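You operate a simulated robot arm through the tools that you are given. There is no shell and no other tool.

You run a simulated robot arm. Do the job below in one go: nothing can be reset, and whatever is moved stays where it is left.

## Task
Free the 45 mm gauge from the vice head and put it away.
Fine: wind the wear screw right out first, then lift the blue handle; gauge in the empty brown cup; shut the handle after.

Only the result counts: the job must be done as asked and must still hold three seconds after the hand-in. Knocking over, shifting, dropping, spilling or breaking anything else fails it.

## Robot
A 6-joint arm with a two-finger parallel gripper, fixed in place. Base frame: the origin is at the foot of the arm, x ahead of it, y to its left, z up. Readings come in m, degrees, newtons and seconds.
With the tool pointing down near the work surface it reaches from about 0.24 to 0.64 m from the base axis. Its first joint turns from -66.0 to 66.0 degrees. Payload 2.7 kg.
The tool frame sits at the grasp point between the pads (the TCP): z along the fingers, y along the line on which they close. The tips reach 0.023 m beyond it. Largest opening 0.094 m; finger width 0.038, thickness 0.01; the body of the gripper, 0.054 by 0.096 m, starts 0.039 m behind the TCP.
Orientation is told as [roll, pitch, yaw] about the base's x, y, z axes, in that order, counted from this pose: with the fingers straight down and closing along the base's y, the tool's x points along the base's -x, its y along +y and its z along -z.

## Interface
- The arm moves only by the tool apply_moves. Its argument "motion" is a list that holds one entry, the list of rows, each a list of 7 numbers: the shift along the tool's x, y, z in units of 400 mm (1.0 is 400 mm), then the turn, a rotation vector about the tool's x, y, z in units of 90 degrees (1.0 is 90 degrees), then the gripper command, from -1 (shut) to 1 (fully open), values between in proportion. In form: [[[dx, dy, dz, ax, ay, az, fingers], ...]]. A call has 1 to 20 rows; each row is the pose to reach, as a shift and turn from the pose commanded when the call began, along the tool's axes at that moment. A call with a number of a shift or a turn outside -1 to 1 is refused whole. Rows are played at 5 a second. More than 0.05 m and 8.6 degrees between two rows, or a gripper value outside its range, and nothing of the call is played. A pose out of reach is approached as far as the arm can. The call stops where the force on the tool passes 40 N (or 10 N more than at its start, if that is more) or the arm is blocked; 0.2 s more then pass. Each finger travels about 0.045 m/s and halts on what it meets, pressing with about 30 N; the grip force reading is that of the motor and also rises with nothing between the fingers. The clock runs only during rows and for 0.2 s after the last one: add rows that repeat a pose to give the fingers time. The reply holds the time, the measured pose of the TCP, the force on the tool along the base axes, the opening and the grip force, in the units named above and with some noise, with the torque about the TCP (base axes, N m) and any sound that the robot's microphone picked up.
- Cameras (640 x 400 px; columns grow to the right, rows downward): "scene" is fixed at [0.0667, -0.4256, 1.4041]; the picture's right is [0.86, -0.51, 0.00], its down [-0.29, -0.49, -0.82] and it looks along [0.42, 0.70, -0.57] (base axes); focal length 344 px, centre (320, 200). "wrist" rides on the gripper at [0.086, 0.016, -0.074] in the tool frame; the picture's right is [-0.18, 0.98, 0.00], its down [-0.58, -0.11, -0.81] and it looks along [-0.79, -0.15, 0.59] (tool axes); focal length 243 px, centre (320, 200). There is no depth. A picture from a camera that has moved, and an enlarged one, comes with that camera's place and axes in the base frame and with its lens.
- camera(camera): a new picture of that camera. It takes no simulated time.
- inspect(camera, box): a new picture of the part [left, top, right, bottom] of that camera's present view, enlarged. It takes no simulated time.
- finish_job(): hands the job in; it is judged then, once.

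Places have to be worked out from the pictures, the camera data and where the tool is seen. Open the gripper and draw the arm clear of the work before you hand the job in, unless the task says otherwise.

The tools are called after "Call:" by a JSON object that holds its "fn" and its "kwargs". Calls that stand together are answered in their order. apply_moves: Moves the arm, as the interface text tells. Its arguments: {"type":"object","properties":{"motion":{"type":"array","items":{"type":"array","items":{"type":"array","items":{"type":"number"}}}}},"required":["motion"]} The other tools are called the same way: camera (camera) takes a picture; inspect (camera, box) takes an enlarged picture of a part of a camera's view; finish_job () hands the job in.

At the start:

```text
time_s: 0.0
tool_pos: [0.3389, 0.0765, 1.1477]
orientation: [0.0, 0.0, 0.0]
ft_force: [-0.3, -0.9, -0.5]
torque: [-0.03, 0.0, 0.0]
gripper_width: 0.0941
grasp_force: 0.0
```

scene: 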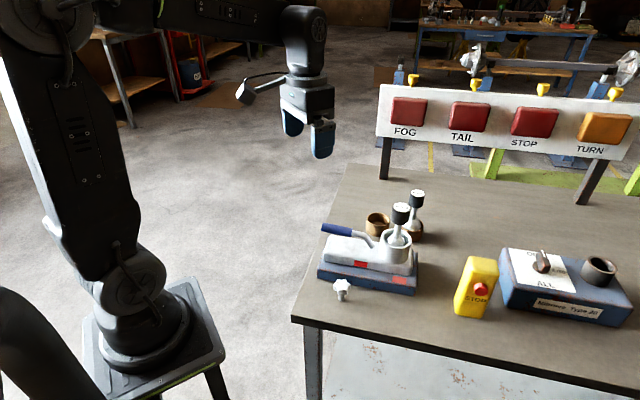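
wrist: 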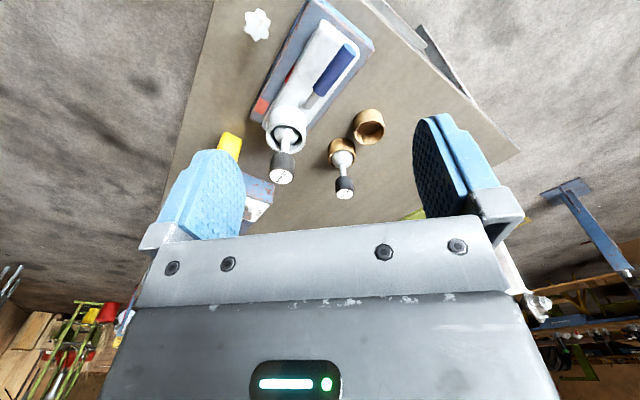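

I'll begin by looking closely at the vice head and its surroundings in both cameras.

Call:
{"fn": "inspect", "kwargs": {"camera": "scene", "box": [300, 180, 460, 310]}}

Call:
{"fn": "inspect", "kwargs": {"camera": "wrist", "box": [200, 0, 440, 220]}}

Call:
{"fn": "inspect", "kwargs": {"camera": "scene", "box": [440, 230, 640, 340]}}

```text
3.08 times, centred on (380, 245) of scene
camera zoom: at [0.0667, -0.4256, 1.4041], right [0.86, -0.51, 0.0], down [-0.29, -0.49, -0.82], along [0.42, 0.7, -0.57], focal length 1057 px, centre (135, 62)
```

zoom: 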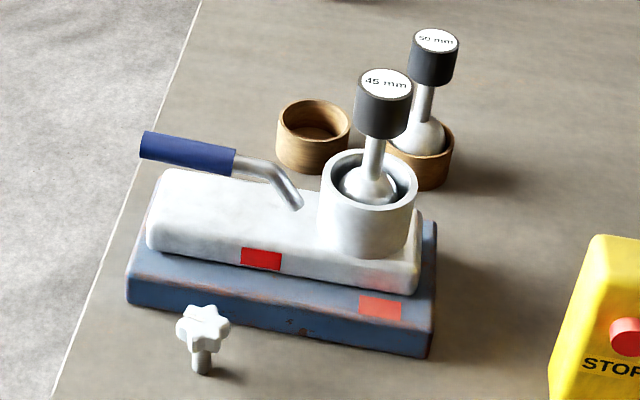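

```text
1.82 times, centred on (320, 110) of wrist
camera zoom: at [0.2539, 0.0927, 1.2239], right [0.18, 0.98, 0.0], down [0.58, -0.11, 0.81], along [0.79, -0.15, -0.59], focal length 441 px, centre (320, 364)
```

zoom: 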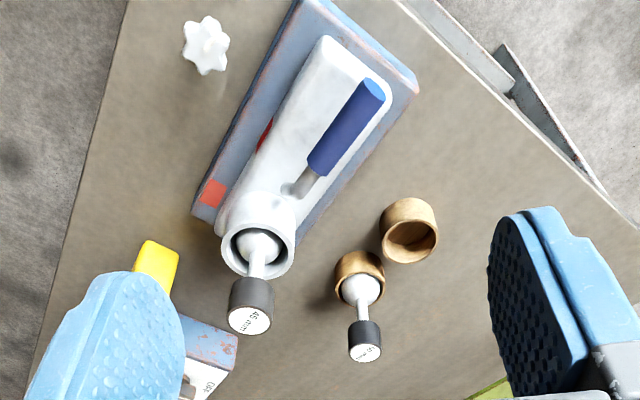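

```text
3.20 times, centred on (540, 285) of scene
camera zoom: at [0.0667, -0.4256, 1.4041], right [0.86, -0.51, 0.0], down [-0.29, -0.49, -0.82], along [0.42, 0.7, -0.57], focal length 1099 px, centre (-384, -72)
```

zoom: 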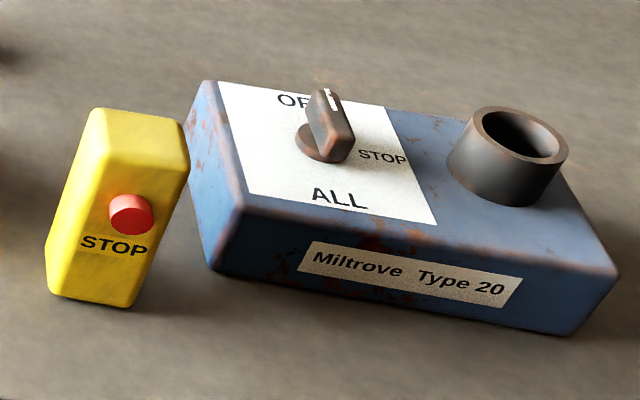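

The star knob on a vertical stem sits at about (0.364, -0.019, 0.817), the gauge cap at (0.508, -0.012, 0.98), the handle runs from roughly (0.44, 0.06, 0.887) to (0.394, 0.104, 0.891), and the empty cup is near (0.59, 0.134, rim 0.815). I'll move the arm back and lower, still well above everything, for closer wrist pictures.

Call:
{"fn": "apply_moves", "kwargs": {"motion": [[[0.0195, -0.048, 0.074, 0, 0, 0, 1], [0.039, -0.096, 0.148, 0, 0, 0, 1], [0.0585, -0.145, 0.221, 0, 0, 0, 1], [0.078, -0.193, 0.295, 0, 0, 0, 1], [0.0975, -0.241, 0.369, 0, 0, 0, 1], [0.0975, -0.241, 0.369, 0, 0, 0, 1]]]}}

Call:
{"fn": "camera", "kwargs": {"camera": "wrist"}}

Call:
{"fn": "camera", "kwargs": {"camera": "scene"}}

```text
time_s: 1.4
tool_pos: [0.2991, -0.0219, 1.0014]
orientation: [0.1, 0.0, -0.1]
ft_force: [0.4, 0.0, 0.0]
torque: [0.0, 0.0, 0.0]
gripper_width: 0.094
grasp_force: 0.1
```

```text
taken
camera wrist: at [0.2152, -0.006, 1.0765], right [0.18, 0.98, 0.0], down [0.58, -0.11, 0.81], along [0.79, -0.15, -0.59], focal length 243 px, centre (320, 200)
```

wrist: 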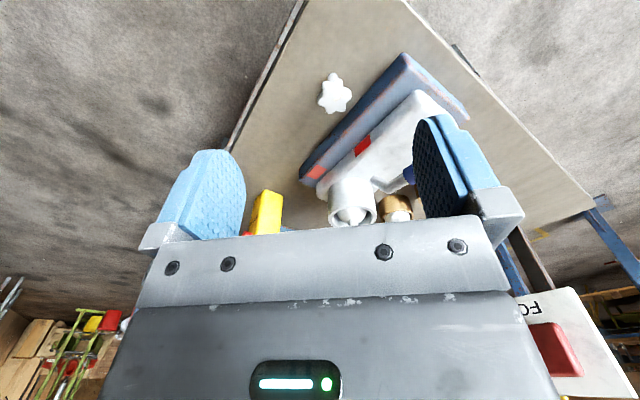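

```text
taken
```

scene: 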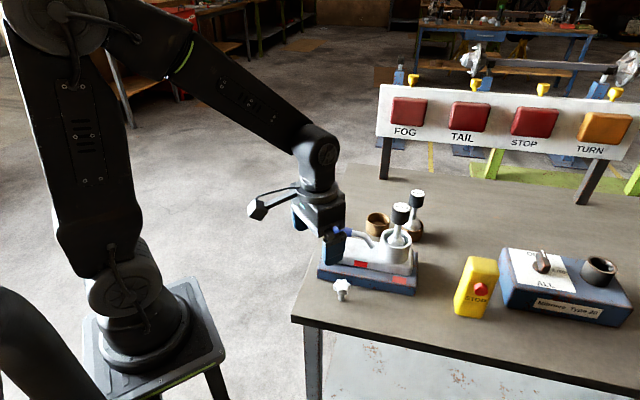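

Call:
{"fn": "inspect", "kwargs": {"camera": "wrist", "box": [270, 40, 480, 230]}}

Call:
{"fn": "inspect", "kwargs": {"camera": "scene", "box": [310, 250, 430, 325]}}

```text
2.11 times, centred on (375, 135) of wrist
camera zoom: at [0.2152, -0.006, 1.0765], right [0.18, 0.98, 0.0], down [0.58, -0.11, 0.81], along [0.79, -0.15, -0.59], focal length 511 px, centre (204, 337)
```

zoom: 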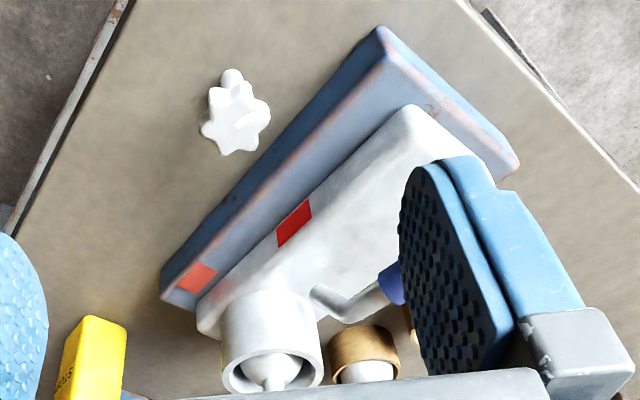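

```text
5.33 times, centred on (370, 288) of scene
camera zoom: at [0.0667, -0.4256, 1.4041], right [0.86, -0.51, 0.0], down [-0.29, -0.49, -0.82], along [0.42, 0.7, -0.57], focal length 1832 px, centre (53, -267)
```

zoom: 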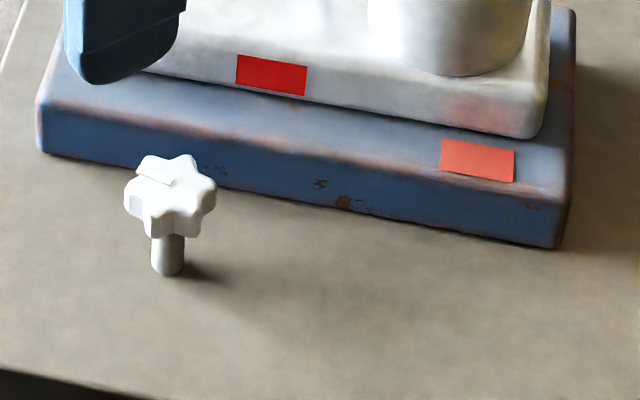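

The knob is a six-lobed star on a vertical stem rising from the table top (table z about 0.777, knob centre about 0.824, diameter about 38 mm). I'll zoom in to read the lobe orientation and the handle linkage.

Call:
{"fn": "inspect", "kwargs": {"camera": "wrist", "box": [300, 55, 380, 120]}}

Call:
{"fn": "inspect", "kwargs": {"camera": "scene", "box": [320, 265, 370, 305]}}

Call:
{"fn": "inspect", "kwargs": {"camera": "scene", "box": [330, 185, 440, 265]}}

```text
6.15 times, centred on (340, 88) of wrist
camera zoom: at [0.2152, -0.006, 1.0765], right [0.18, 0.98, 0.0], down [0.58, -0.11, 0.81], along [0.79, -0.15, -0.59], focal length 1493 px, centre (197, 892)
```

zoom: 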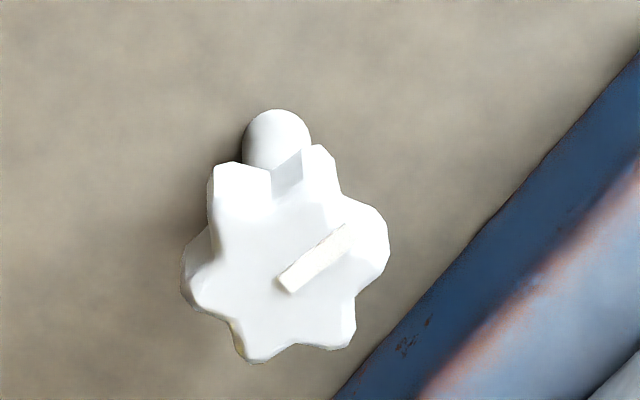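

```text
10.00 times, centred on (345, 285) of scene
camera zoom: at [0.0667, -0.4256, 1.4041], right [0.86, -0.51, 0.0], down [-0.29, -0.49, -0.82], along [0.42, 0.7, -0.57], focal length 3435 px, centre (70, -650)
```

zoom: 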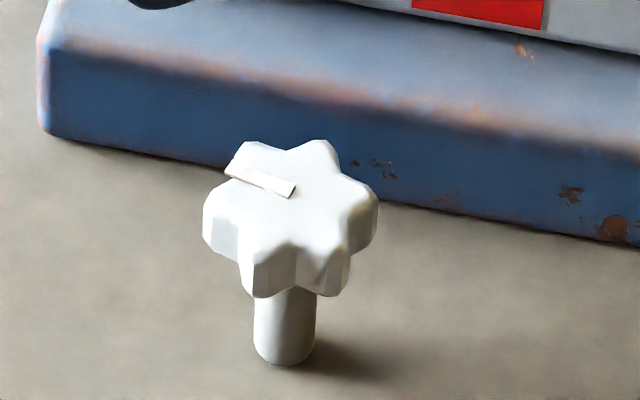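

```text
5.00 times, centred on (385, 225) of scene
camera zoom: at [0.0667, -0.4256, 1.4041], right [0.86, -0.51, 0.0], down [-0.29, -0.49, -0.82], along [0.42, 0.7, -0.57], focal length 1717 px, centre (-5, 75)
```

zoom: 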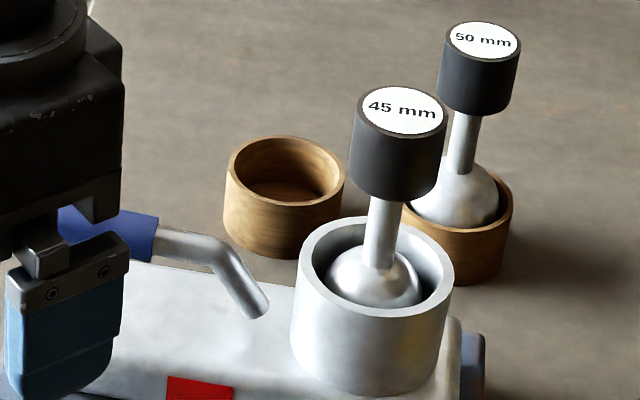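

The marker on the knob points at roughly 126° heading, so gripping across two lobe pairs needs the closing line at about 96° (yaw +6°). I'll go to above the knob at (0.366, -0.018, 0.88) with a 60 mm opening, which keeps the fingers clear of the vice base about 50 mm away.

Call:
{"fn": "apply_moves", "kwargs": {"motion": [[[-0.0335, 0.002, 0.06, 0, 0, -0.0134, 0.277], [-0.067, 0.004, 0.121, 0, 0, -0.0268, 0.277], [-0.1005, 0.006, 0.182, 0, 0, -0.04, 0.277], [-0.134, 0.008, 0.243, 0, 0, -0.0534, 0.277], [-0.1675, 0.01, 0.3035, 0, 0, -0.067, 0.277], [-0.1675, 0.01, 0.3035, 0, 0, -0.067, 0.277]]]}}

Call:
{"fn": "camera", "kwargs": {"camera": "wrist"}}

Call:
{"fn": "camera", "kwargs": {"camera": "scene"}}

```text
time_s: 2.8
tool_pos: [0.3656, -0.0165, 0.8793]
orientation: [0.0, 0.0, 6.0]
ft_force: [0.3, 0.1, -0.3]
torque: [0.0, 0.01, -0.03]
gripper_width: 0.0599
grasp_force: 0.1
```

```text
taken
camera wrist: at [0.2796, -0.0099, 0.9544], right [0.08, 1.0, 0.0], down [0.59, -0.05, 0.81], along [0.8, -0.06, -0.59], focal length 243 px, centre (320, 200)
```

wrist: 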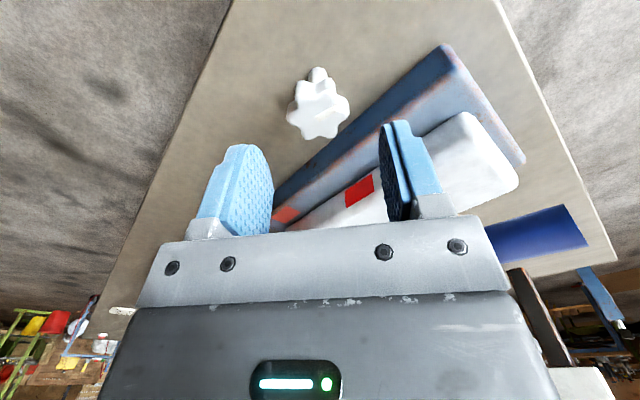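

```text
taken
```

scene: 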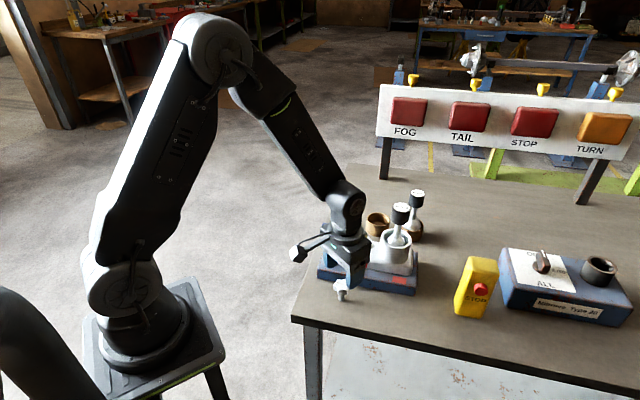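

Let me zoom in on the knob to refine its centre relative to the grasp point before descending.

Call:
{"fn": "inspect", "kwargs": {"camera": "wrist", "box": [270, 50, 370, 150]}}

Call:
{"fn": "inspect", "kwargs": {"camera": "scene", "box": [310, 240, 390, 310]}}

```text
4.00 times, centred on (320, 100) of wrist
camera zoom: at [0.2796, -0.0099, 0.9544], right [0.08, 1.0, 0.0], down [0.59, -0.05, 0.81], along [0.8, -0.06, -0.59], focal length 970 px, centre (320, 600)
```

zoom: 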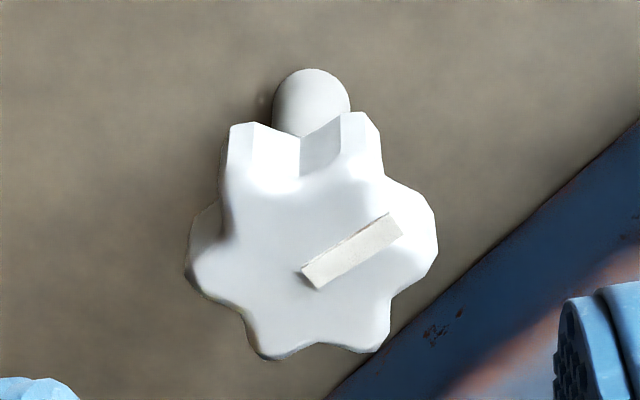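

```text
5.71 times, centred on (350, 275) of scene
camera zoom: at [0.0667, -0.4256, 1.4041], right [0.86, -0.51, 0.0], down [-0.29, -0.49, -0.82], along [0.42, 0.7, -0.57], focal length 1963 px, centre (149, -229)
```

zoom: 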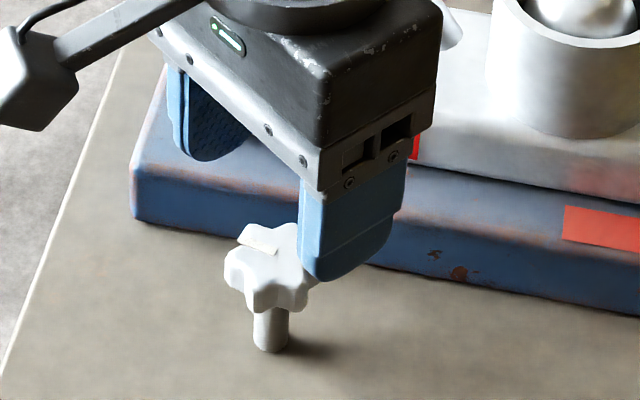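

Combining both cameras I put the knob axis at (0.3635, -0.0172) with its top at about 0.832. I'll descend so the pads straddle the knob, TCP at about z 0.825 (tips about 0.80, table about 0.78).

Call:
{"fn": "apply_moves", "kwargs": {"motion": [[[0.0015, -0.0003, 0.034, 0, 0, 0, 0.277], [0.003, -0.0006, 0.068, 0, 0, 0, 0.277], [0.0045, -0.001, 0.102, 0, 0, 0, 0.277], [0.0052, -0.0012, 0.1358, 0, 0, 0, 0.277], [0.0052, -0.0012, 0.1358, 0, 0, 0, 0.277]]]}}

Call:
{"fn": "camera", "kwargs": {"camera": "wrist"}}

Call:
{"fn": "inspect", "kwargs": {"camera": "scene", "box": [310, 240, 390, 310]}}

```text
time_s: 4.0
tool_pos: [0.3641, -0.0158, 0.8261]
orientation: [-0.1, 0.0, 6.0]
ft_force: [0.0, -0.1, -0.4]
torque: [0.03, -0.03, -0.02]
gripper_width: 0.0599
grasp_force: 0.0
```

```text
taken
camera wrist: at [0.2778, -0.0097, 0.9005], right [0.08, 1.0, 0.0], down [0.59, -0.05, 0.81], along [0.8, -0.06, -0.59], focal length 243 px, centre (320, 200)
```

wrist: 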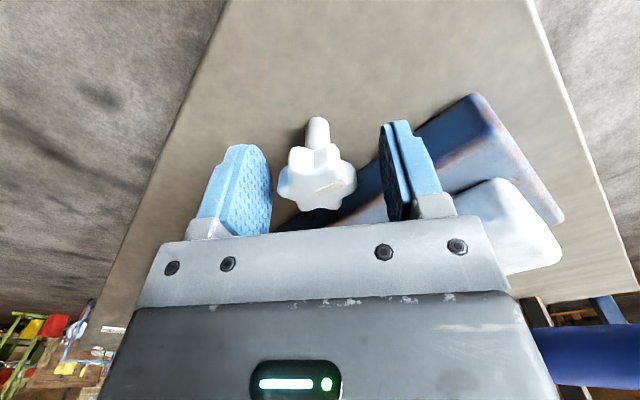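

```text
5.71 times, centred on (350, 275) of scene
camera zoom: at [0.0667, -0.4256, 1.4041], right [0.86, -0.51, 0.0], down [-0.29, -0.49, -0.82], along [0.42, 0.7, -0.57], focal length 1963 px, centre (149, -229)
```

zoom: 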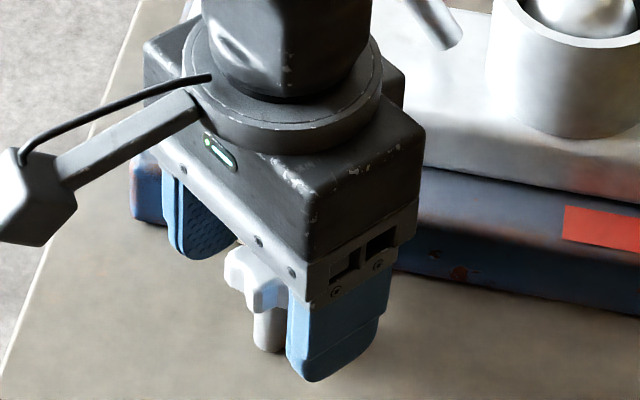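

Call:
{"fn": "inspect", "kwargs": {"camera": "wrist", "box": [250, 100, 400, 240]}}

```text
2.86 times, centred on (325, 170) of wrist
camera zoom: at [0.2778, -0.0097, 0.9005], right [0.08, 1.0, 0.0], down [0.59, -0.05, 0.81], along [0.8, -0.06, -0.59], focal length 693 px, centre (306, 286)
```

zoom: 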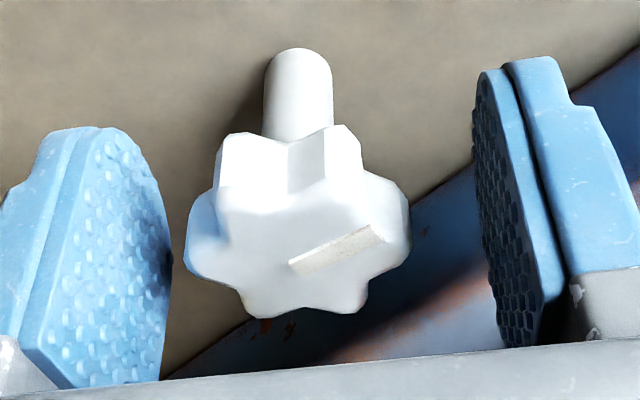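

Call:
{"fn": "inspect", "kwargs": {"camera": "wrist", "box": [290, 135, 350, 215]}}

```text
5.00 times, centred on (320, 175) of wrist
camera zoom: at [0.2778, -0.0097, 0.9005], right [0.08, 1.0, 0.0], down [0.59, -0.05, 0.81], along [0.8, -0.06, -0.59], focal length 1213 px, centre (320, 325)
```

zoom: 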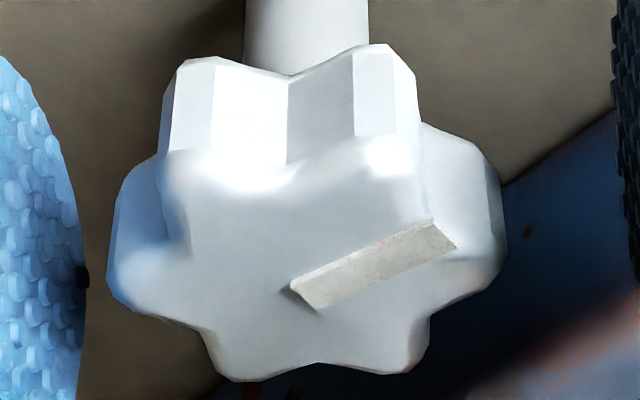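

The lobes actually sit at about 91°, 31° and -29° headings, so a two-lobes-per-pad grip needs yaw about -30°. I'll narrow to 52 mm for base clearance and turn the tool in place by -36°, with a 1 mm lateral correction.

Call:
{"fn": "apply_moves", "kwargs": {"motion": [[[0.0, -0.001, 0, 0, 0, 0.0, 0.106], [0.0, -0.003, 0, 0, 0, 0.08, 0.106], [0.0, -0.003, 0, 0, 0, 0.16, 0.106], [0.0, -0.003, 0, 0, 0, 0.24, 0.106], [0.0, -0.003, 0, 0, 0, 0.32, 0.106], [0.0, -0.003, 0, 0, 0, 0.4, 0.106], [0.0, -0.003, 0, 0, 0, 0.4, 0.106]]]}}

Call:
{"fn": "inspect", "kwargs": {"camera": "wrist", "box": [250, 120, 390, 230]}}

Call:
{"fn": "inspect", "kwargs": {"camera": "scene", "box": [310, 240, 390, 310]}}

```text
time_s: 5.6
tool_pos: [0.3643, -0.0175, 0.8245]
orientation: [0.1, 0.0, -30.1]
ft_force: [-0.7, -0.3, 0.3]
torque: [0.02, -0.01, 0.0]
gripper_width: 0.052
grasp_force: 0.1
```

```text
3.64 times, centred on (320, 175) of wrist
camera zoom: at [0.2996, 0.0397, 0.9007], right [0.65, 0.76, 0.0], down [0.45, -0.39, 0.81], along [0.61, -0.53, -0.59], focal length 882 px, centre (320, 291)
```

zoom: 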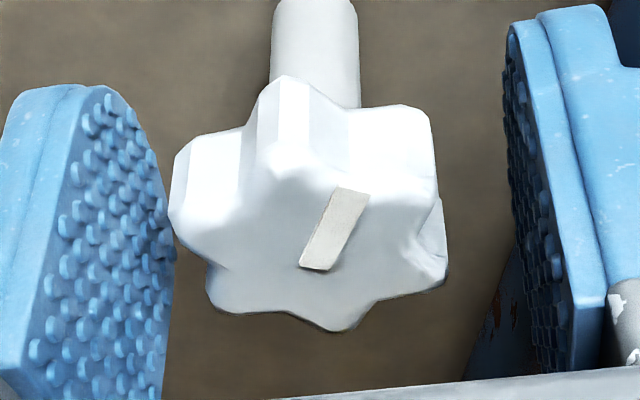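

```text
5.71 times, centred on (350, 275) of scene
camera zoom: at [0.0667, -0.4256, 1.4041], right [0.86, -0.51, 0.0], down [-0.29, -0.49, -0.82], along [0.42, 0.7, -0.57], focal length 1963 px, centre (149, -229)
```

zoom: 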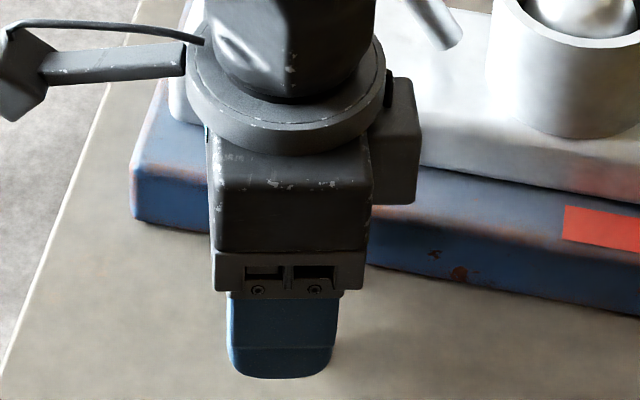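

Two lobes now face each pad. I'll close the fingers on the knob.

Call:
{"fn": "apply_moves", "kwargs": {"motion": [[[0, 0, 0, 0, 0, 0, -1], [0, 0, 0, 0, 0, 0, -1], [0, 0, 0, 0, 0, 0, -1], [0, 0, 0, 0, 0, 0, -1]]]}}

Call:
{"fn": "inspect", "kwargs": {"camera": "wrist", "box": [250, 120, 390, 230]}}

```text
time_s: 6.6
tool_pos: [0.3642, -0.0161, 0.8248]
orientation: [0.0, -0.1, -30.0]
ft_force: [-2.6, -12.6, 1.9]
torque: [0.11, 0.08, 0.02]
gripper_width: 0.0353
grasp_force: 44.6
```

```text
3.64 times, centred on (320, 175) of wrist
camera zoom: at [0.2992, 0.039, 0.9007], right [0.65, 0.76, 0.0], down [0.45, -0.39, 0.81], along [0.61, -0.53, -0.59], focal length 882 px, centre (320, 291)
```

zoom: 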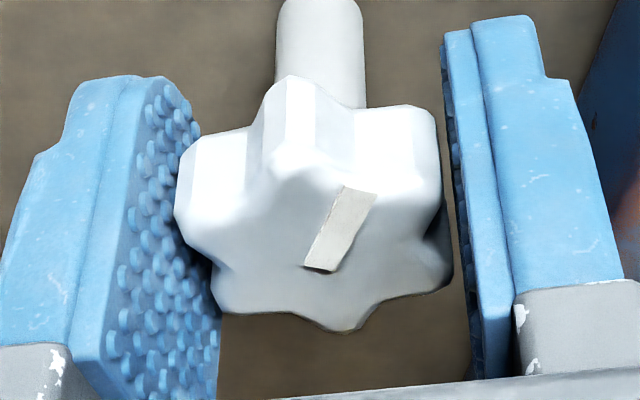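

Grip is on (35.3 mm) but there's about 12 N sideways along the closing line, so I'm slightly off-centre. I'll shift about 1.5 mm along -tool y to balance it.

Call:
{"fn": "apply_moves", "kwargs": {"motion": [[[0, -0.002, 0, 0, 0, 0, -1], [0, -0.004, 0, 0, 0, 0, -1], [0, -0.004, 0, 0, 0, 0, -1]]]}}

```text
time_s: 7.4
tool_pos: [0.3633, -0.0182, 0.8244]
orientation: [0.0, 0.1, -29.9]
ft_force: [6.6, 9.3, -7.8]
torque: [0.35, 1.11, 0.0]
gripper_width: 0.0352
grasp_force: 44.9
```

Slight overshoot (about +11 N), so I'll go back by half of that.

Call:
{"fn": "apply_moves", "kwargs": {"motion": [[[0, 0.002, 0, 0, 0, 0, -1], [0, 0.002, 0, 0, 0, 0, -1]]]}}

```text
time_s: 8.0
tool_pos: [0.364, -0.0184, 0.8246]
orientation: [-0.1, -0.1, -30.0]
ft_force: [-4.2, 13.2, 0.6]
torque: [-0.22, -0.77, 0.0]
gripper_width: 0.0357
grasp_force: 44.7
```

Residual force is modest. Now a cautious test: turn 14° counter-clockwise (seen from above) and watch force, torque and knob height.

Call:
{"fn": "apply_moves", "kwargs": {"motion": [[[0, 0, 0, 0, 0, -0.04, -1], [0, 0, 0, 0, 0, -0.08, -1], [0, 0, 0, 0, 0, -0.12, -1], [0, 0, 0, 0, 0, -0.16, -1], [0, 0, 0, 0, 0, -0.16, -1]]]}}

Call:
{"fn": "inspect", "kwargs": {"camera": "wrist", "box": [250, 120, 390, 230]}}

```text
time_s: 9.2
tool_pos: [0.3624, -0.017, 0.8251]
orientation: [0.0, 0.0, -15.4]
ft_force: [-1.2, 16.1, -1.9]
torque: [-0.22, -0.66, 0.02]
gripper_width: 0.0355
grasp_force: 44.8
```

```text
3.64 times, centred on (320, 175) of wrist
camera zoom: at [0.2868, 0.0204, 0.9007], right [0.44, 0.9, 0.0], down [0.53, -0.26, 0.81], along [0.72, -0.36, -0.59], focal length 882 px, centre (320, 291)
```

zoom: 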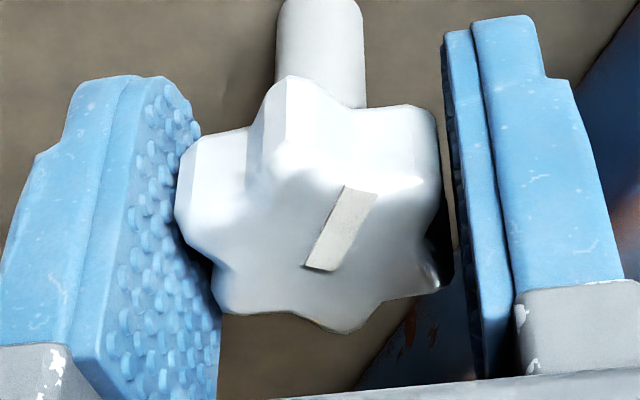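

The knob turns with the gripper with almost no torque. I'll continue counter-clockwise another 75° and compare the height of the knob.

Call:
{"fn": "apply_moves", "kwargs": {"motion": [[[0, 0, 0, 0, 0, -0.08, -1], [0, 0, 0, 0, 0, -0.16, -1], [0, 0, 0, 0, 0, -0.24, -1], [0, 0, 0, 0, 0, -0.32, -1], [0, 0, 0, 0, 0, -0.4, -1], [0, 0, 0, 0, 0, -0.48, -1], [0, 0, 0, 0, 0, -0.56, -1], [0, 0, 0, 0, 0, -0.64, -1], [0, 0, 0, 0, 0, -0.72, -1], [0, 0, 0, 0, 0, -0.8, -1], [0, 0, 0, 0, 0, -0.84, -1]]]}}

Call:
{"fn": "inspect", "kwargs": {"camera": "wrist", "box": [250, 120, 390, 230]}}

Call:
{"fn": "inspect", "kwargs": {"camera": "scene", "box": [310, 230, 420, 310]}}

```text
time_s: 11.6
tool_pos: [0.3647, -0.0179, 0.8253]
orientation: [0.0, -0.1, 60.2]
ft_force: [-2.5, 20.7, 8.5]
torque: [0.33, 0.33, -0.02]
gripper_width: 0.0352
grasp_force: 45.4
```

```text
3.64 times, centred on (320, 175) of wrist
camera zoom: at [0.3088, -0.0852, 0.9007], right [-0.76, 0.65, 0.0], down [0.38, 0.45, 0.81], along [0.52, 0.61, -0.59], focal length 882 px, centre (320, 291)
```

zoom: 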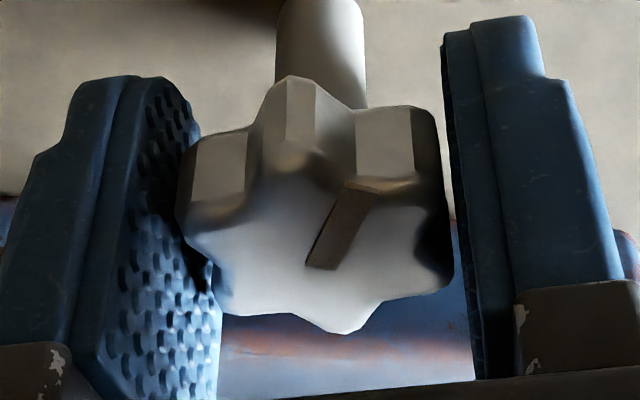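

```text
5.00 times, centred on (365, 270) of scene
camera zoom: at [0.0666, -0.4251, 1.4043], right [0.86, -0.51, 0.0], down [-0.29, -0.49, -0.82], along [0.42, 0.7, -0.57], focal length 1717 px, centre (95, -150)
```

zoom: 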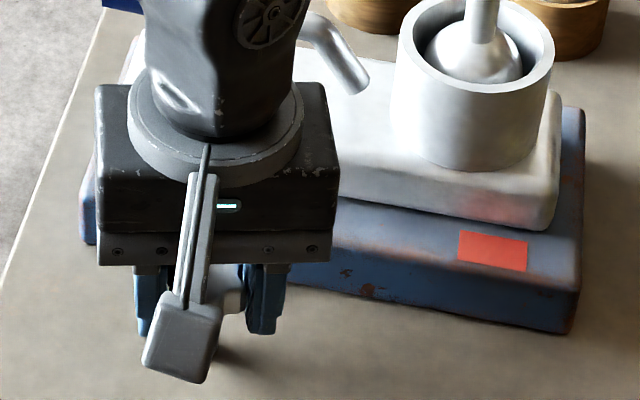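

Fz is now +8.5 N, hinting that the knob is pushing the tool upward, i.e. counter-clockwise lifts it. I'll continue 30° more to yaw 90°.

Call:
{"fn": "apply_moves", "kwargs": {"motion": [[[0, 0, 0, 0, 0, -0.08, -1], [0, 0, 0, 0, 0, -0.16, -1], [0, 0, 0, 0, 0, -0.24, -1], [0, 0, 0, 0, 0, -0.33, -1], [0, 0, 0, 0, 0, -0.33, -1]]]}}

```text
time_s: 12.8
tool_pos: [0.364, -0.0175, 0.8257]
orientation: [0.0, 0.0, 89.9]
ft_force: [-7.8, 27.1, 19.8]
torque: [0.68, 0.34, -0.01]
gripper_width: 0.0354
grasp_force: 44.9
```

Forces have grown to about 20 N up and 27 N sideways, so the screw is rising and I'm slightly off-axis in y. I'll release, shift 1.2 mm toward +y, and rotate back clockwise in the open state (first 60°).

Call:
{"fn": "apply_moves", "kwargs": {"motion": [[[0, 0, 0, 0, 0, 0, 0.106], [0, 0, 0, 0, 0, 0, 0.106], [-0.003, 0, 0, 0, 0, 0, 0.106], [-0.003, 0, 0, 0, 0, 0.08, 0.106], [-0.003, 0, 0, 0, 0, 0.16, 0.106], [-0.003, 0, 0, 0, 0, 0.24, 0.106], [-0.003, 0, 0, 0, 0, 0.32, 0.106], [-0.003, 0, 0, 0, 0, 0.4, 0.106], [-0.003, 0, 0, 0, 0, 0.48, 0.106], [-0.003, 0, 0, 0, 0, 0.56, 0.106], [-0.003, 0, 0, 0, 0, 0.64, 0.106], [-0.003, 0, 0, 0, 0, 0.6667, 0.106]]]}}

Call:
{"fn": "inspect", "kwargs": {"camera": "wrist", "box": [250, 120, 390, 230]}}

Call:
{"fn": "inspect", "kwargs": {"camera": "scene", "box": [310, 230, 420, 310]}}

```text
time_s: 15.4
tool_pos: [0.3652, -0.0169, 0.8262]
orientation: [0.1, 0.0, 29.6]
ft_force: [0.7, 0.8, -0.7]
torque: [0.0, -0.02, 0.0]
gripper_width: 0.0524
grasp_force: 0.1
```

```text
3.64 times, centred on (320, 175) of wrist
camera zoom: at [0.2832, -0.0462, 0.9004], right [-0.33, 0.95, 0.0], down [0.56, 0.19, 0.81], along [0.76, 0.26, -0.59], focal length 882 px, centre (320, 291)
```

zoom: 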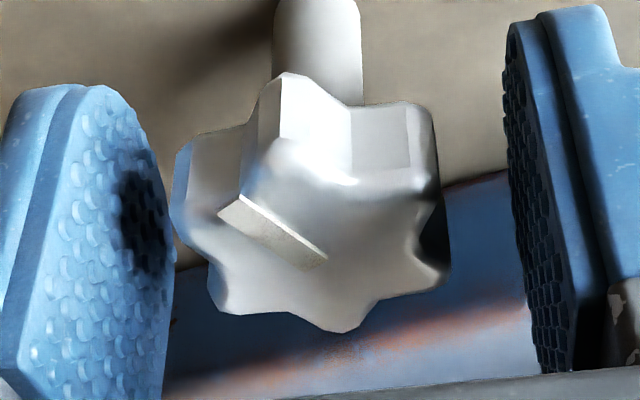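

```text
5.00 times, centred on (365, 270) of scene
camera zoom: at [0.0667, -0.4256, 1.4041], right [0.86, -0.51, 0.0], down [-0.29, -0.49, -0.82], along [0.42, 0.7, -0.57], focal length 1717 px, centre (95, -150)
```

zoom: 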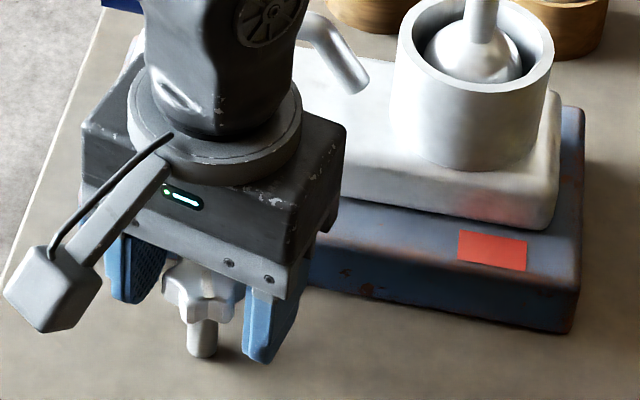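

The knob stays centred between the pads (column about 313, same as when gripped). I'll rotate back to yaw -30°, re-grip, and wind counter-clockwise 86° with a very slight lift.

Call:
{"fn": "apply_moves", "kwargs": {"motion": [[[0, 0, 0, 0, 0, 0.095, 0.106], [0, 0, 0, 0, 0, 0.19, 0.106], [0, 0, 0, 0, 0, 0.285, 0.106], [0, 0, 0, 0, 0, 0.38, 0.106], [0, 0, 0, 0, 0, 0.475, 0.106], [0, 0, 0, 0, 0, 0.57, 0.106], [0, 0, 0, 0, 0, 0.663, 0.106], [0, 0, 0, 0, 0, 0.663, -1], [0, 0, 0, 0, 0, 0.663, -1], [0, 0, 0, 0, 0, 0.663, -1], [0, 0, 0, 0, 0, 0.57, -1], [0, 0, 0, 0, 0, 0.475, -1], [0, 0, -0.0005, 0, 0, 0.38, -1], [0, 0, -0.0005, 0, 0, 0.285, -1], [0, 0, -0.0005, 0, 0, 0.19, -1], [0, 0, -0.001, 0, 0, 0.095, -1], [0, 0, -0.001, 0, 0, 0, -1], [0, 0, -0.001, 0, 0, -0.095, -1], [0, 0, -0.001, 0, 0, -0.19, -1], [0, 0, -0.001, 0, 0, -0.285, -1]]]}}

```text
time_s: 19.6
tool_pos: [0.3664, -0.0153, 0.8255]
orientation: [-0.2, -0.2, 55.6]
ft_force: [1.9, -7.3, -4.8]
torque: [0.14, 0.07, -0.13]
gripper_width: 0.035
grasp_force: 44.7
```

Forces stay small (about 9 N). I'll continue to yaw 120°, then open and start rotating back.

Call:
{"fn": "apply_moves", "kwargs": {"motion": [[[0, 0, 0, 0, 0, -0.09, -1], [0, 0, -0.0005, 0, 0, -0.18, -1], [0, 0, -0.0005, 0, 0, -0.27, -1], [0, 0, -0.0005, 0, 0, -0.36, -1], [0, 0, -0.001, 0, 0, -0.45, -1], [0, 0, -0.001, 0, 0, -0.54, -1], [0, 0, -0.001, 0, 0, -0.63, -1], [0, 0, -0.001, 0, 0, -0.72, -1], [0, 0, -0.001, 0, 0, -0.72, -1]]]}}

Call:
{"fn": "inspect", "kwargs": {"camera": "scene", "box": [310, 180, 450, 310]}}

Call:
{"fn": "inspect", "kwargs": {"camera": "wrist", "box": [250, 120, 390, 230]}}

```text
time_s: 21.6
tool_pos: [0.3642, -0.0189, 0.8264]
orientation: [0.1, 0.0, 120.2]
ft_force: [-10.9, -2.7, 3.2]
torque: [-0.21, -0.03, -0.42]
gripper_width: 0.0344
grasp_force: 45.4
```

```text
3.08 times, centred on (380, 245) of scene
camera zoom: at [0.0664, -0.4256, 1.4041], right [0.86, -0.51, 0.0], down [-0.29, -0.49, -0.82], along [0.42, 0.7, -0.57], focal length 1057 px, centre (135, 62)
```

zoom: 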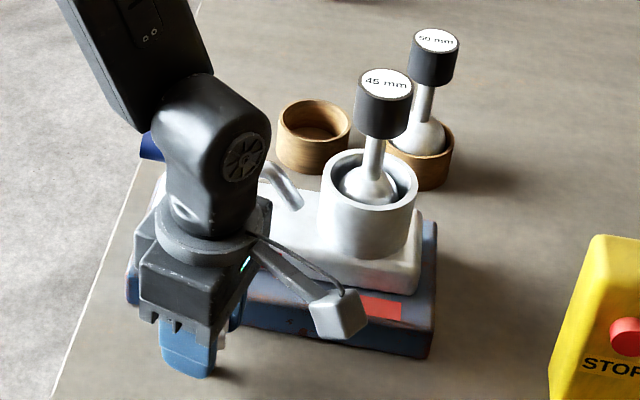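

```text
3.64 times, centred on (320, 175) of wrist
camera zoom: at [0.3954, -0.1008, 0.9016], right [-0.94, -0.34, 0.0], down [-0.2, 0.56, 0.81], along [-0.27, 0.76, -0.59], focal length 882 px, centre (320, 291)
```

zoom: 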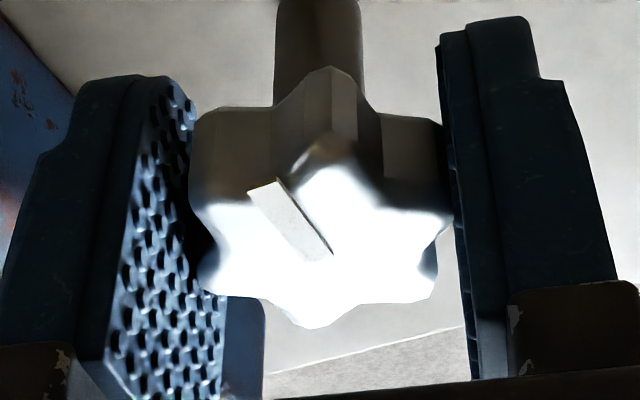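

A z-torque of -0.42 Nm has appeared and the knob has settled about 12° in the pads, which suggests resistance such as an end stop. I'll try another 12° and check whether it follows.

Call:
{"fn": "apply_moves", "kwargs": {"motion": [[[0, 0, 0, 0, 0, -0.04, -1], [0, 0, 0, 0, 0, -0.08, -1], [0, 0, 0, 0, 0, -0.13, -1], [0, 0, 0, 0, 0, -0.13, -1]]]}}

Call:
{"fn": "inspect", "kwargs": {"camera": "wrist", "box": [250, 120, 390, 230]}}

```text
time_s: 22.6
tool_pos: [0.3642, -0.0179, 0.8256]
orientation: [0.2, -0.1, 132.0]
ft_force: [-18.7, -6.6, 11.7]
torque: [0.18, -0.13, -0.73]
gripper_width: 0.0356
grasp_force: 44.8
```

```text
3.64 times, centred on (320, 175) of wrist
camera zoom: at [0.4109, -0.0925, 0.9012], right [-0.85, -0.52, 0.0], down [-0.31, 0.51, 0.81], along [-0.42, 0.69, -0.59], focal length 882 px, centre (320, 291)
```

zoom: 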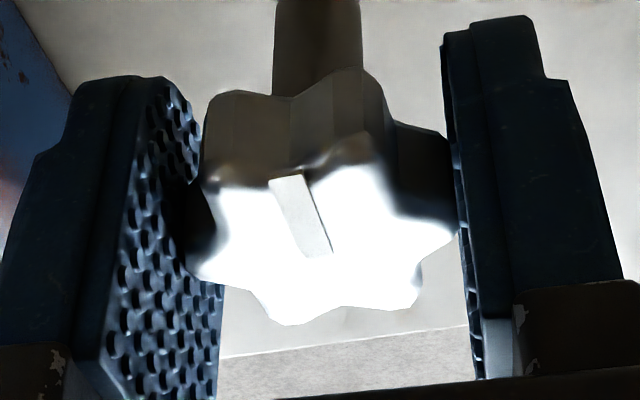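

The knob did not follow this time (it slipped in the pads while torque rose to 0.73 Nm), so it's at a stop. I'll open, rise clear and compare the knob height with the starting picture.

Call:
{"fn": "apply_moves", "kwargs": {"motion": [[[0, 0, 0, 0, 0, 0, 0.106], [0, 0, 0, 0, 0, 0, 0.106], [0, 0, -0.04, 0, 0, 0, 0.106], [0, 0, -0.12, 0, 0, 0.0, 0.106], [0, 0, -0.2, 0, 0, 0.09, 0.106], [0, 0, -0.28, 0, 0, 0.18, 0.106], [0, 0, -0.3, 0, 0, 0.27, 0.106], [0, 0, -0.3, 0, 0, 0.36, 0.106], [0, 0, -0.3, 0, 0, 0.45, 0.106], [0, 0, -0.3, 0, 0, 0.54, 0.106], [0, 0, -0.3, 0, 0, 0.63, 0.106], [0, 0, -0.3, 0, 0, 0.72, 0.106], [0, 0, -0.3, 0, 0, 0.81, 0.106], [0, 0, -0.3, 0, 0, 0.9, 0.106], [0, 0, -0.3, 0, 0, 0.99, 0.106]]]}}

Call:
{"fn": "inspect", "kwargs": {"camera": "scene", "box": [320, 265, 370, 305]}}

Call:
{"fn": "inspect", "kwargs": {"camera": "wrist", "box": [220, 0, 420, 160]}}

Call:
{"fn": "inspect", "kwargs": {"camera": "scene", "box": [310, 180, 450, 310]}}

```text
time_s: 25.8
tool_pos: [0.3645, -0.0174, 0.9457]
orientation: [0.0, 0.0, 42.7]
ft_force: [1.1, -0.5, 0.2]
torque: [-0.02, 0.01, 0.07]
gripper_width: 0.0521
grasp_force: 0.0
```

```text
10.00 times, centred on (345, 285) of scene
camera zoom: at [0.0667, -0.4256, 1.4041], right [0.86, -0.51, 0.0], down [-0.29, -0.49, -0.82], along [0.42, 0.7, -0.57], focal length 3435 px, centre (70, -650)
```

zoom: 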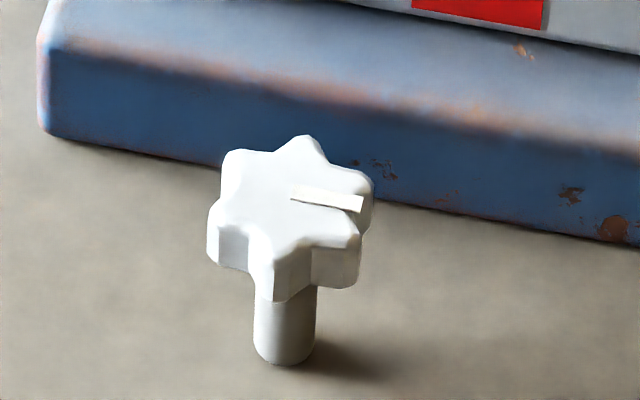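

```text
2.50 times, centred on (320, 80) of wrist
camera zoom: at [0.292, -0.0642, 1.0215], right [-0.53, 0.85, 0.0], down [0.5, 0.31, 0.81], along [0.68, 0.43, -0.59], focal length 606 px, centre (320, 500)
```

zoom: 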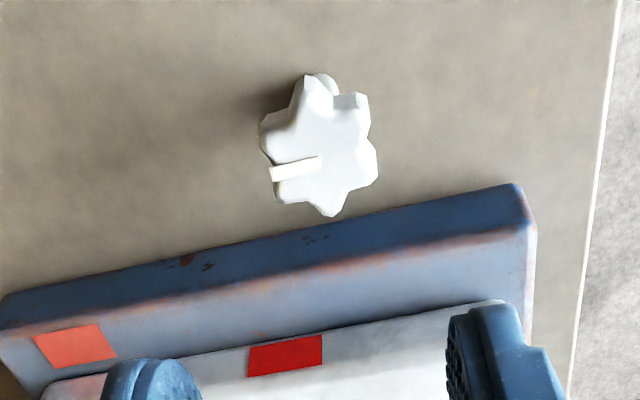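

```text
3.08 times, centred on (380, 245) of scene
camera zoom: at [0.0667, -0.4256, 1.4041], right [0.86, -0.51, 0.0], down [-0.29, -0.49, -0.82], along [0.42, 0.7, -0.57], focal length 1057 px, centre (135, 62)
```

zoom: 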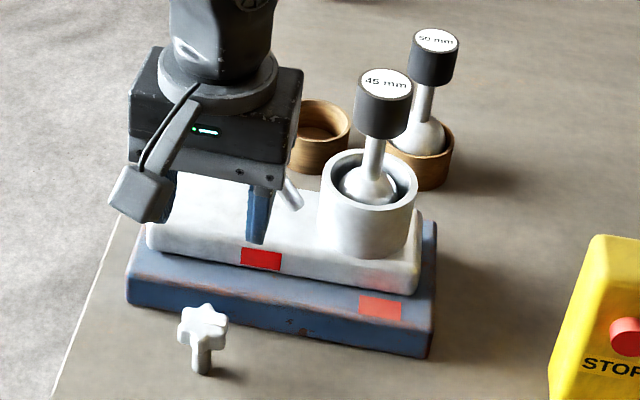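

The marker has gone from about 127° to about -44° heading, so the screw turned about 190° counter-clockwise and then stopped. To be sure it is a true end stop, I'll re-grip with the lobes well aligned (yaw about 40°) and try once more.

Call:
{"fn": "apply_moves", "kwargs": {"motion": [[[0, 0, 0.06, 0, 0, 0.03, 0.106], [0, 0, 0.12, 0, 0, 0.03, 0.106], [0, 0, 0.18, 0, 0, 0.03, 0.106], [0, 0, 0.24, 0, 0, 0.03, 0.106], [0, 0, 0.3, 0, 0, 0.03, 0.106], [0, 0, 0.3, 0, 0, 0.03, 0.106]]]}}

Call:
{"fn": "inspect", "kwargs": {"camera": "wrist", "box": [250, 120, 390, 230]}}

```text
time_s: 27.2
tool_pos: [0.3647, -0.0188, 0.8245]
orientation: [0.0, 0.1, 40.1]
ft_force: [-0.8, 0.2, 0.3]
torque: [0.04, 0.01, 0.02]
gripper_width: 0.0521
grasp_force: 0.0
```

```text
3.64 times, centred on (320, 175) of wrist
camera zoom: at [0.2904, -0.0623, 0.9003], right [-0.49, 0.87, 0.0], down [0.51, 0.29, 0.81], along [0.7, 0.4, -0.59], focal length 882 px, centre (320, 291)
```

zoom: 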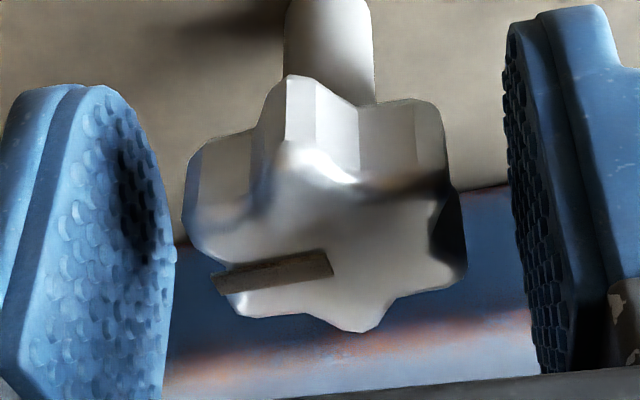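

I'm about 1.5 mm off in tool y and the lobes are about 13° off flat; I'll correct both, then grip.

Call:
{"fn": "apply_moves", "kwargs": {"motion": [[[0, 0.002, 0, 0, 0, -0.07, 0.106], [0, 0.0035, 0, 0, 0, -0.14, 0.106], [0, 0.0035, 0, 0, 0, -0.14, 0.106], [0, 0.0035, 0, 0, 0, -0.14, -1], [0, 0.0035, 0, 0, 0, -0.14, -1], [0, 0.0035, 0, 0, 0, -0.14, -1]]]}}

Call:
{"fn": "inspect", "kwargs": {"camera": "wrist", "box": [250, 120, 390, 230]}}

```text
time_s: 28.6
tool_pos: [0.3649, -0.0171, 0.8267]
orientation: [-0.1, -0.1, 52.6]
ft_force: [7.1, -9.4, -3.6]
torque: [0.19, -0.16, 0.03]
gripper_width: 0.0353
grasp_force: 45.2
```

```text
3.64 times, centred on (320, 175) of wrist
camera zoom: at [0.3009, -0.0766, 0.901], right [-0.67, 0.74, 0.0], down [0.44, 0.4, 0.81], along [0.6, 0.54, -0.59], focal length 882 px, centre (320, 291)
```

zoom: 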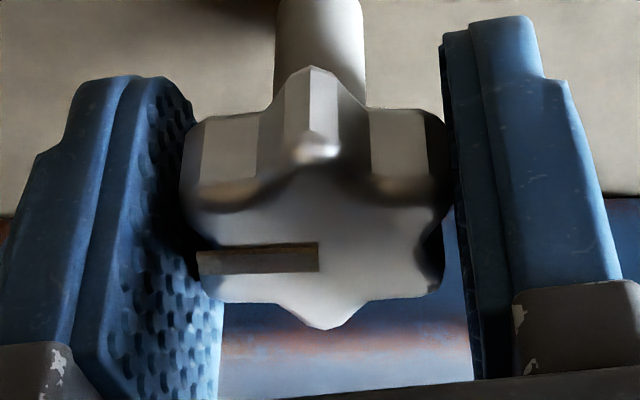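

Lobes are now flat against the pads. I'll try turning counter-clockwise by 20° and see whether the marker stays fixed relative to the fingers.

Call:
{"fn": "apply_moves", "kwargs": {"motion": [[[0, 0, 0, 0, 0, -0.05, -1], [0, 0, 0, 0, 0, -0.1, -1], [0, 0, 0, 0, 0, -0.15, -1], [0, 0, 0, 0, 0, -0.2, -1], [0, 0, 0, 0, 0, -0.2, -1]]]}}

Call:
{"fn": "inspect", "kwargs": {"camera": "wrist", "box": [250, 120, 390, 230]}}

```text
time_s: 29.8
tool_pos: [0.3652, -0.0159, 0.8255]
orientation: [-0.1, -0.1, 70.8]
ft_force: [13.1, -9.8, 1.1]
torque: [0.27, 0.11, -0.72]
gripper_width: 0.0355
grasp_force: 44.3
```

```text
3.64 times, centred on (320, 175) of wrist
camera zoom: at [0.3224, -0.0929, 0.9012], right [-0.87, 0.5, 0.0], down [0.29, 0.51, 0.81], along [0.4, 0.7, -0.59], focal length 882 px, centre (320, 291)
```

zoom: 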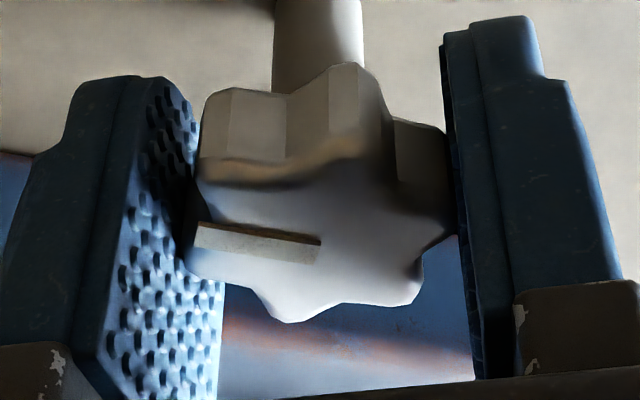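

The knob again stayed put while the gripper turned (0.72 Nm), so it is a hard stop, and the knob has risen slightly: the screw is right out. I'll release, rise to about z 1.0 and rotate the tool back toward yaw -20°.

Call:
{"fn": "apply_moves", "kwargs": {"motion": [[[0, 0, 0, 0, 0, 0, 0.106], [0, 0, 0, 0, 0, 0, 0.106], [0, 0, -0.04, 0, 0, 0, 0.106], [0, 0, -0.14, 0, 0, 0, 0.106], [0, 0, -0.25, 0, 0, 0, 0.106], [0, 0, -0.35, 0, 0, 0.09, 0.106], [0, 0, -0.44, 0, 0, 0.18, 0.106], [0, 0, -0.44, 0, 0, 0.27, 0.106], [0, 0, -0.44, 0, 0, 0.36, 0.106], [0, 0, -0.44, 0, 0, 0.45, 0.106], [0, 0, -0.44, 0, 0, 0.54, 0.106], [0, 0, -0.44, 0, 0, 0.63, 0.106], [0, 0, -0.44, 0, 0, 0.72, 0.106], [0, 0, -0.44, 0, 0, 0.81, 0.106], [0, 0, -0.44, 0, 0, 0.9, 0.106], [0, 0, -0.44, 0, 0, 0.99, 0.106]]]}}

Call:
{"fn": "inspect", "kwargs": {"camera": "scene", "box": [310, 180, 450, 310]}}

Call:
{"fn": "camera", "kwargs": {"camera": "wrist"}}

```text
time_s: 33.2
tool_pos: [0.3644, -0.0158, 1.0027]
orientation: [0.0, 0.1, -18.6]
ft_force: [-0.5, 1.3, 0.0]
torque: [0.01, 0.01, -0.01]
gripper_width: 0.0519
grasp_force: 0.0
```

```text
3.08 times, centred on (380, 245) of scene
camera zoom: at [0.0667, -0.4256, 1.4041], right [0.86, -0.51, 0.0], down [-0.29, -0.49, -0.82], along [0.42, 0.7, -0.57], focal length 1057 px, centre (135, 62)
```

zoom: 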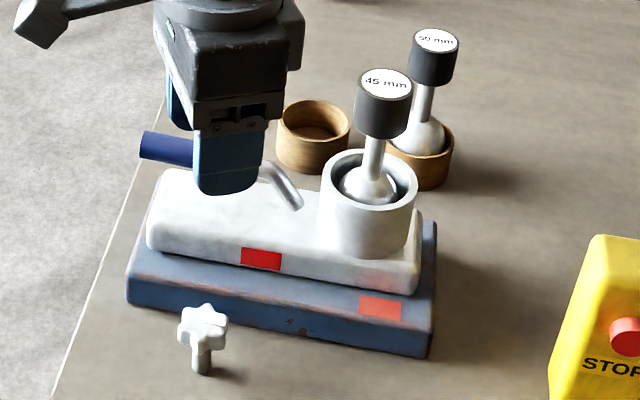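

```text
taken
camera wrist: at [0.2888, 0.0267, 1.0773], right [0.49, 0.87, 0.0], down [0.52, -0.29, 0.81], along [0.7, -0.39, -0.59], focal length 243 px, centre (320, 200)
```

wrist: 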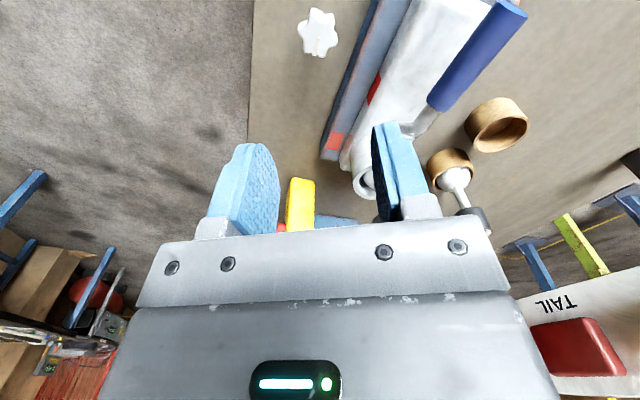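

The wrist view confirms the handle at about (0.443, 0.060, 0.887) to (0.391, 0.104, 0.891), heading about 138°. I'll move above its middle with the closing line across it (yaw -42°) at z 0.97.

Call:
{"fn": "apply_moves", "kwargs": {"motion": [[[-0.007, 0.056, 0.015, 0, 0, 0.052, 0.106], [-0.014, 0.112, 0.03, 0, 0, 0.104, 0.106], [-0.022, 0.168, 0.045, 0, 0, 0.156, 0.106], [-0.029, 0.225, 0.06, 0, 0, 0.208, 0.106], [-0.036, 0.281, 0.08, 0, 0, 0.26, 0.106], [-0.036, 0.281, 0.08, 0, 0, 0.26, 0.106]]]}}

Call:
{"fn": "camera", "kwargs": {"camera": "wrist"}}

Call:
{"fn": "inspect", "kwargs": {"camera": "scene", "box": [310, 180, 450, 310]}}

```text
time_s: 34.6
tool_pos: [0.412, 0.0874, 0.9693]
orientation: [0.0, -0.1, -41.9]
ft_force: [0.0, 0.2, 0.5]
torque: [0.02, 0.0, 0.0]
gripper_width: 0.0518
grasp_force: 0.0
```

```text
taken
camera wrist: at [0.361, 0.1567, 1.0447], right [0.79, 0.61, 0.0], down [0.36, -0.47, 0.81], along [0.49, -0.64, -0.59], focal length 243 px, centre (320, 200)
```

wrist: 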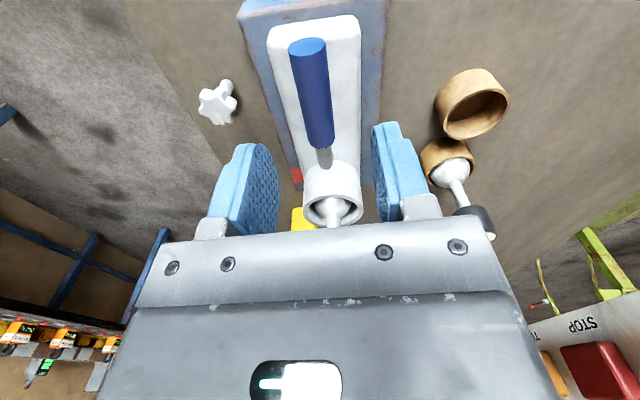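

```text
3.08 times, centred on (380, 245) of scene
camera zoom: at [0.0667, -0.4256, 1.4041], right [0.86, -0.51, 0.0], down [-0.29, -0.49, -0.82], along [0.42, 0.7, -0.57], focal length 1057 px, centre (135, 62)
```

zoom: 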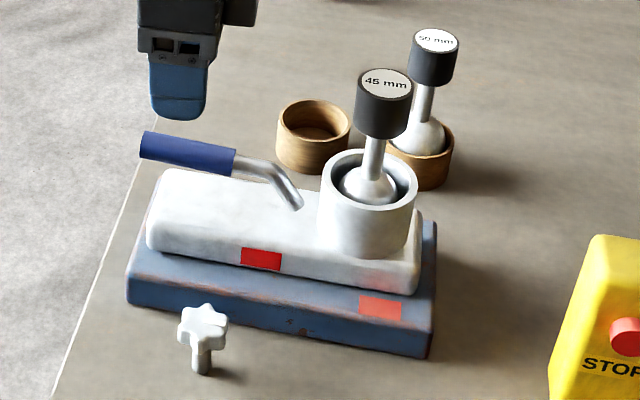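

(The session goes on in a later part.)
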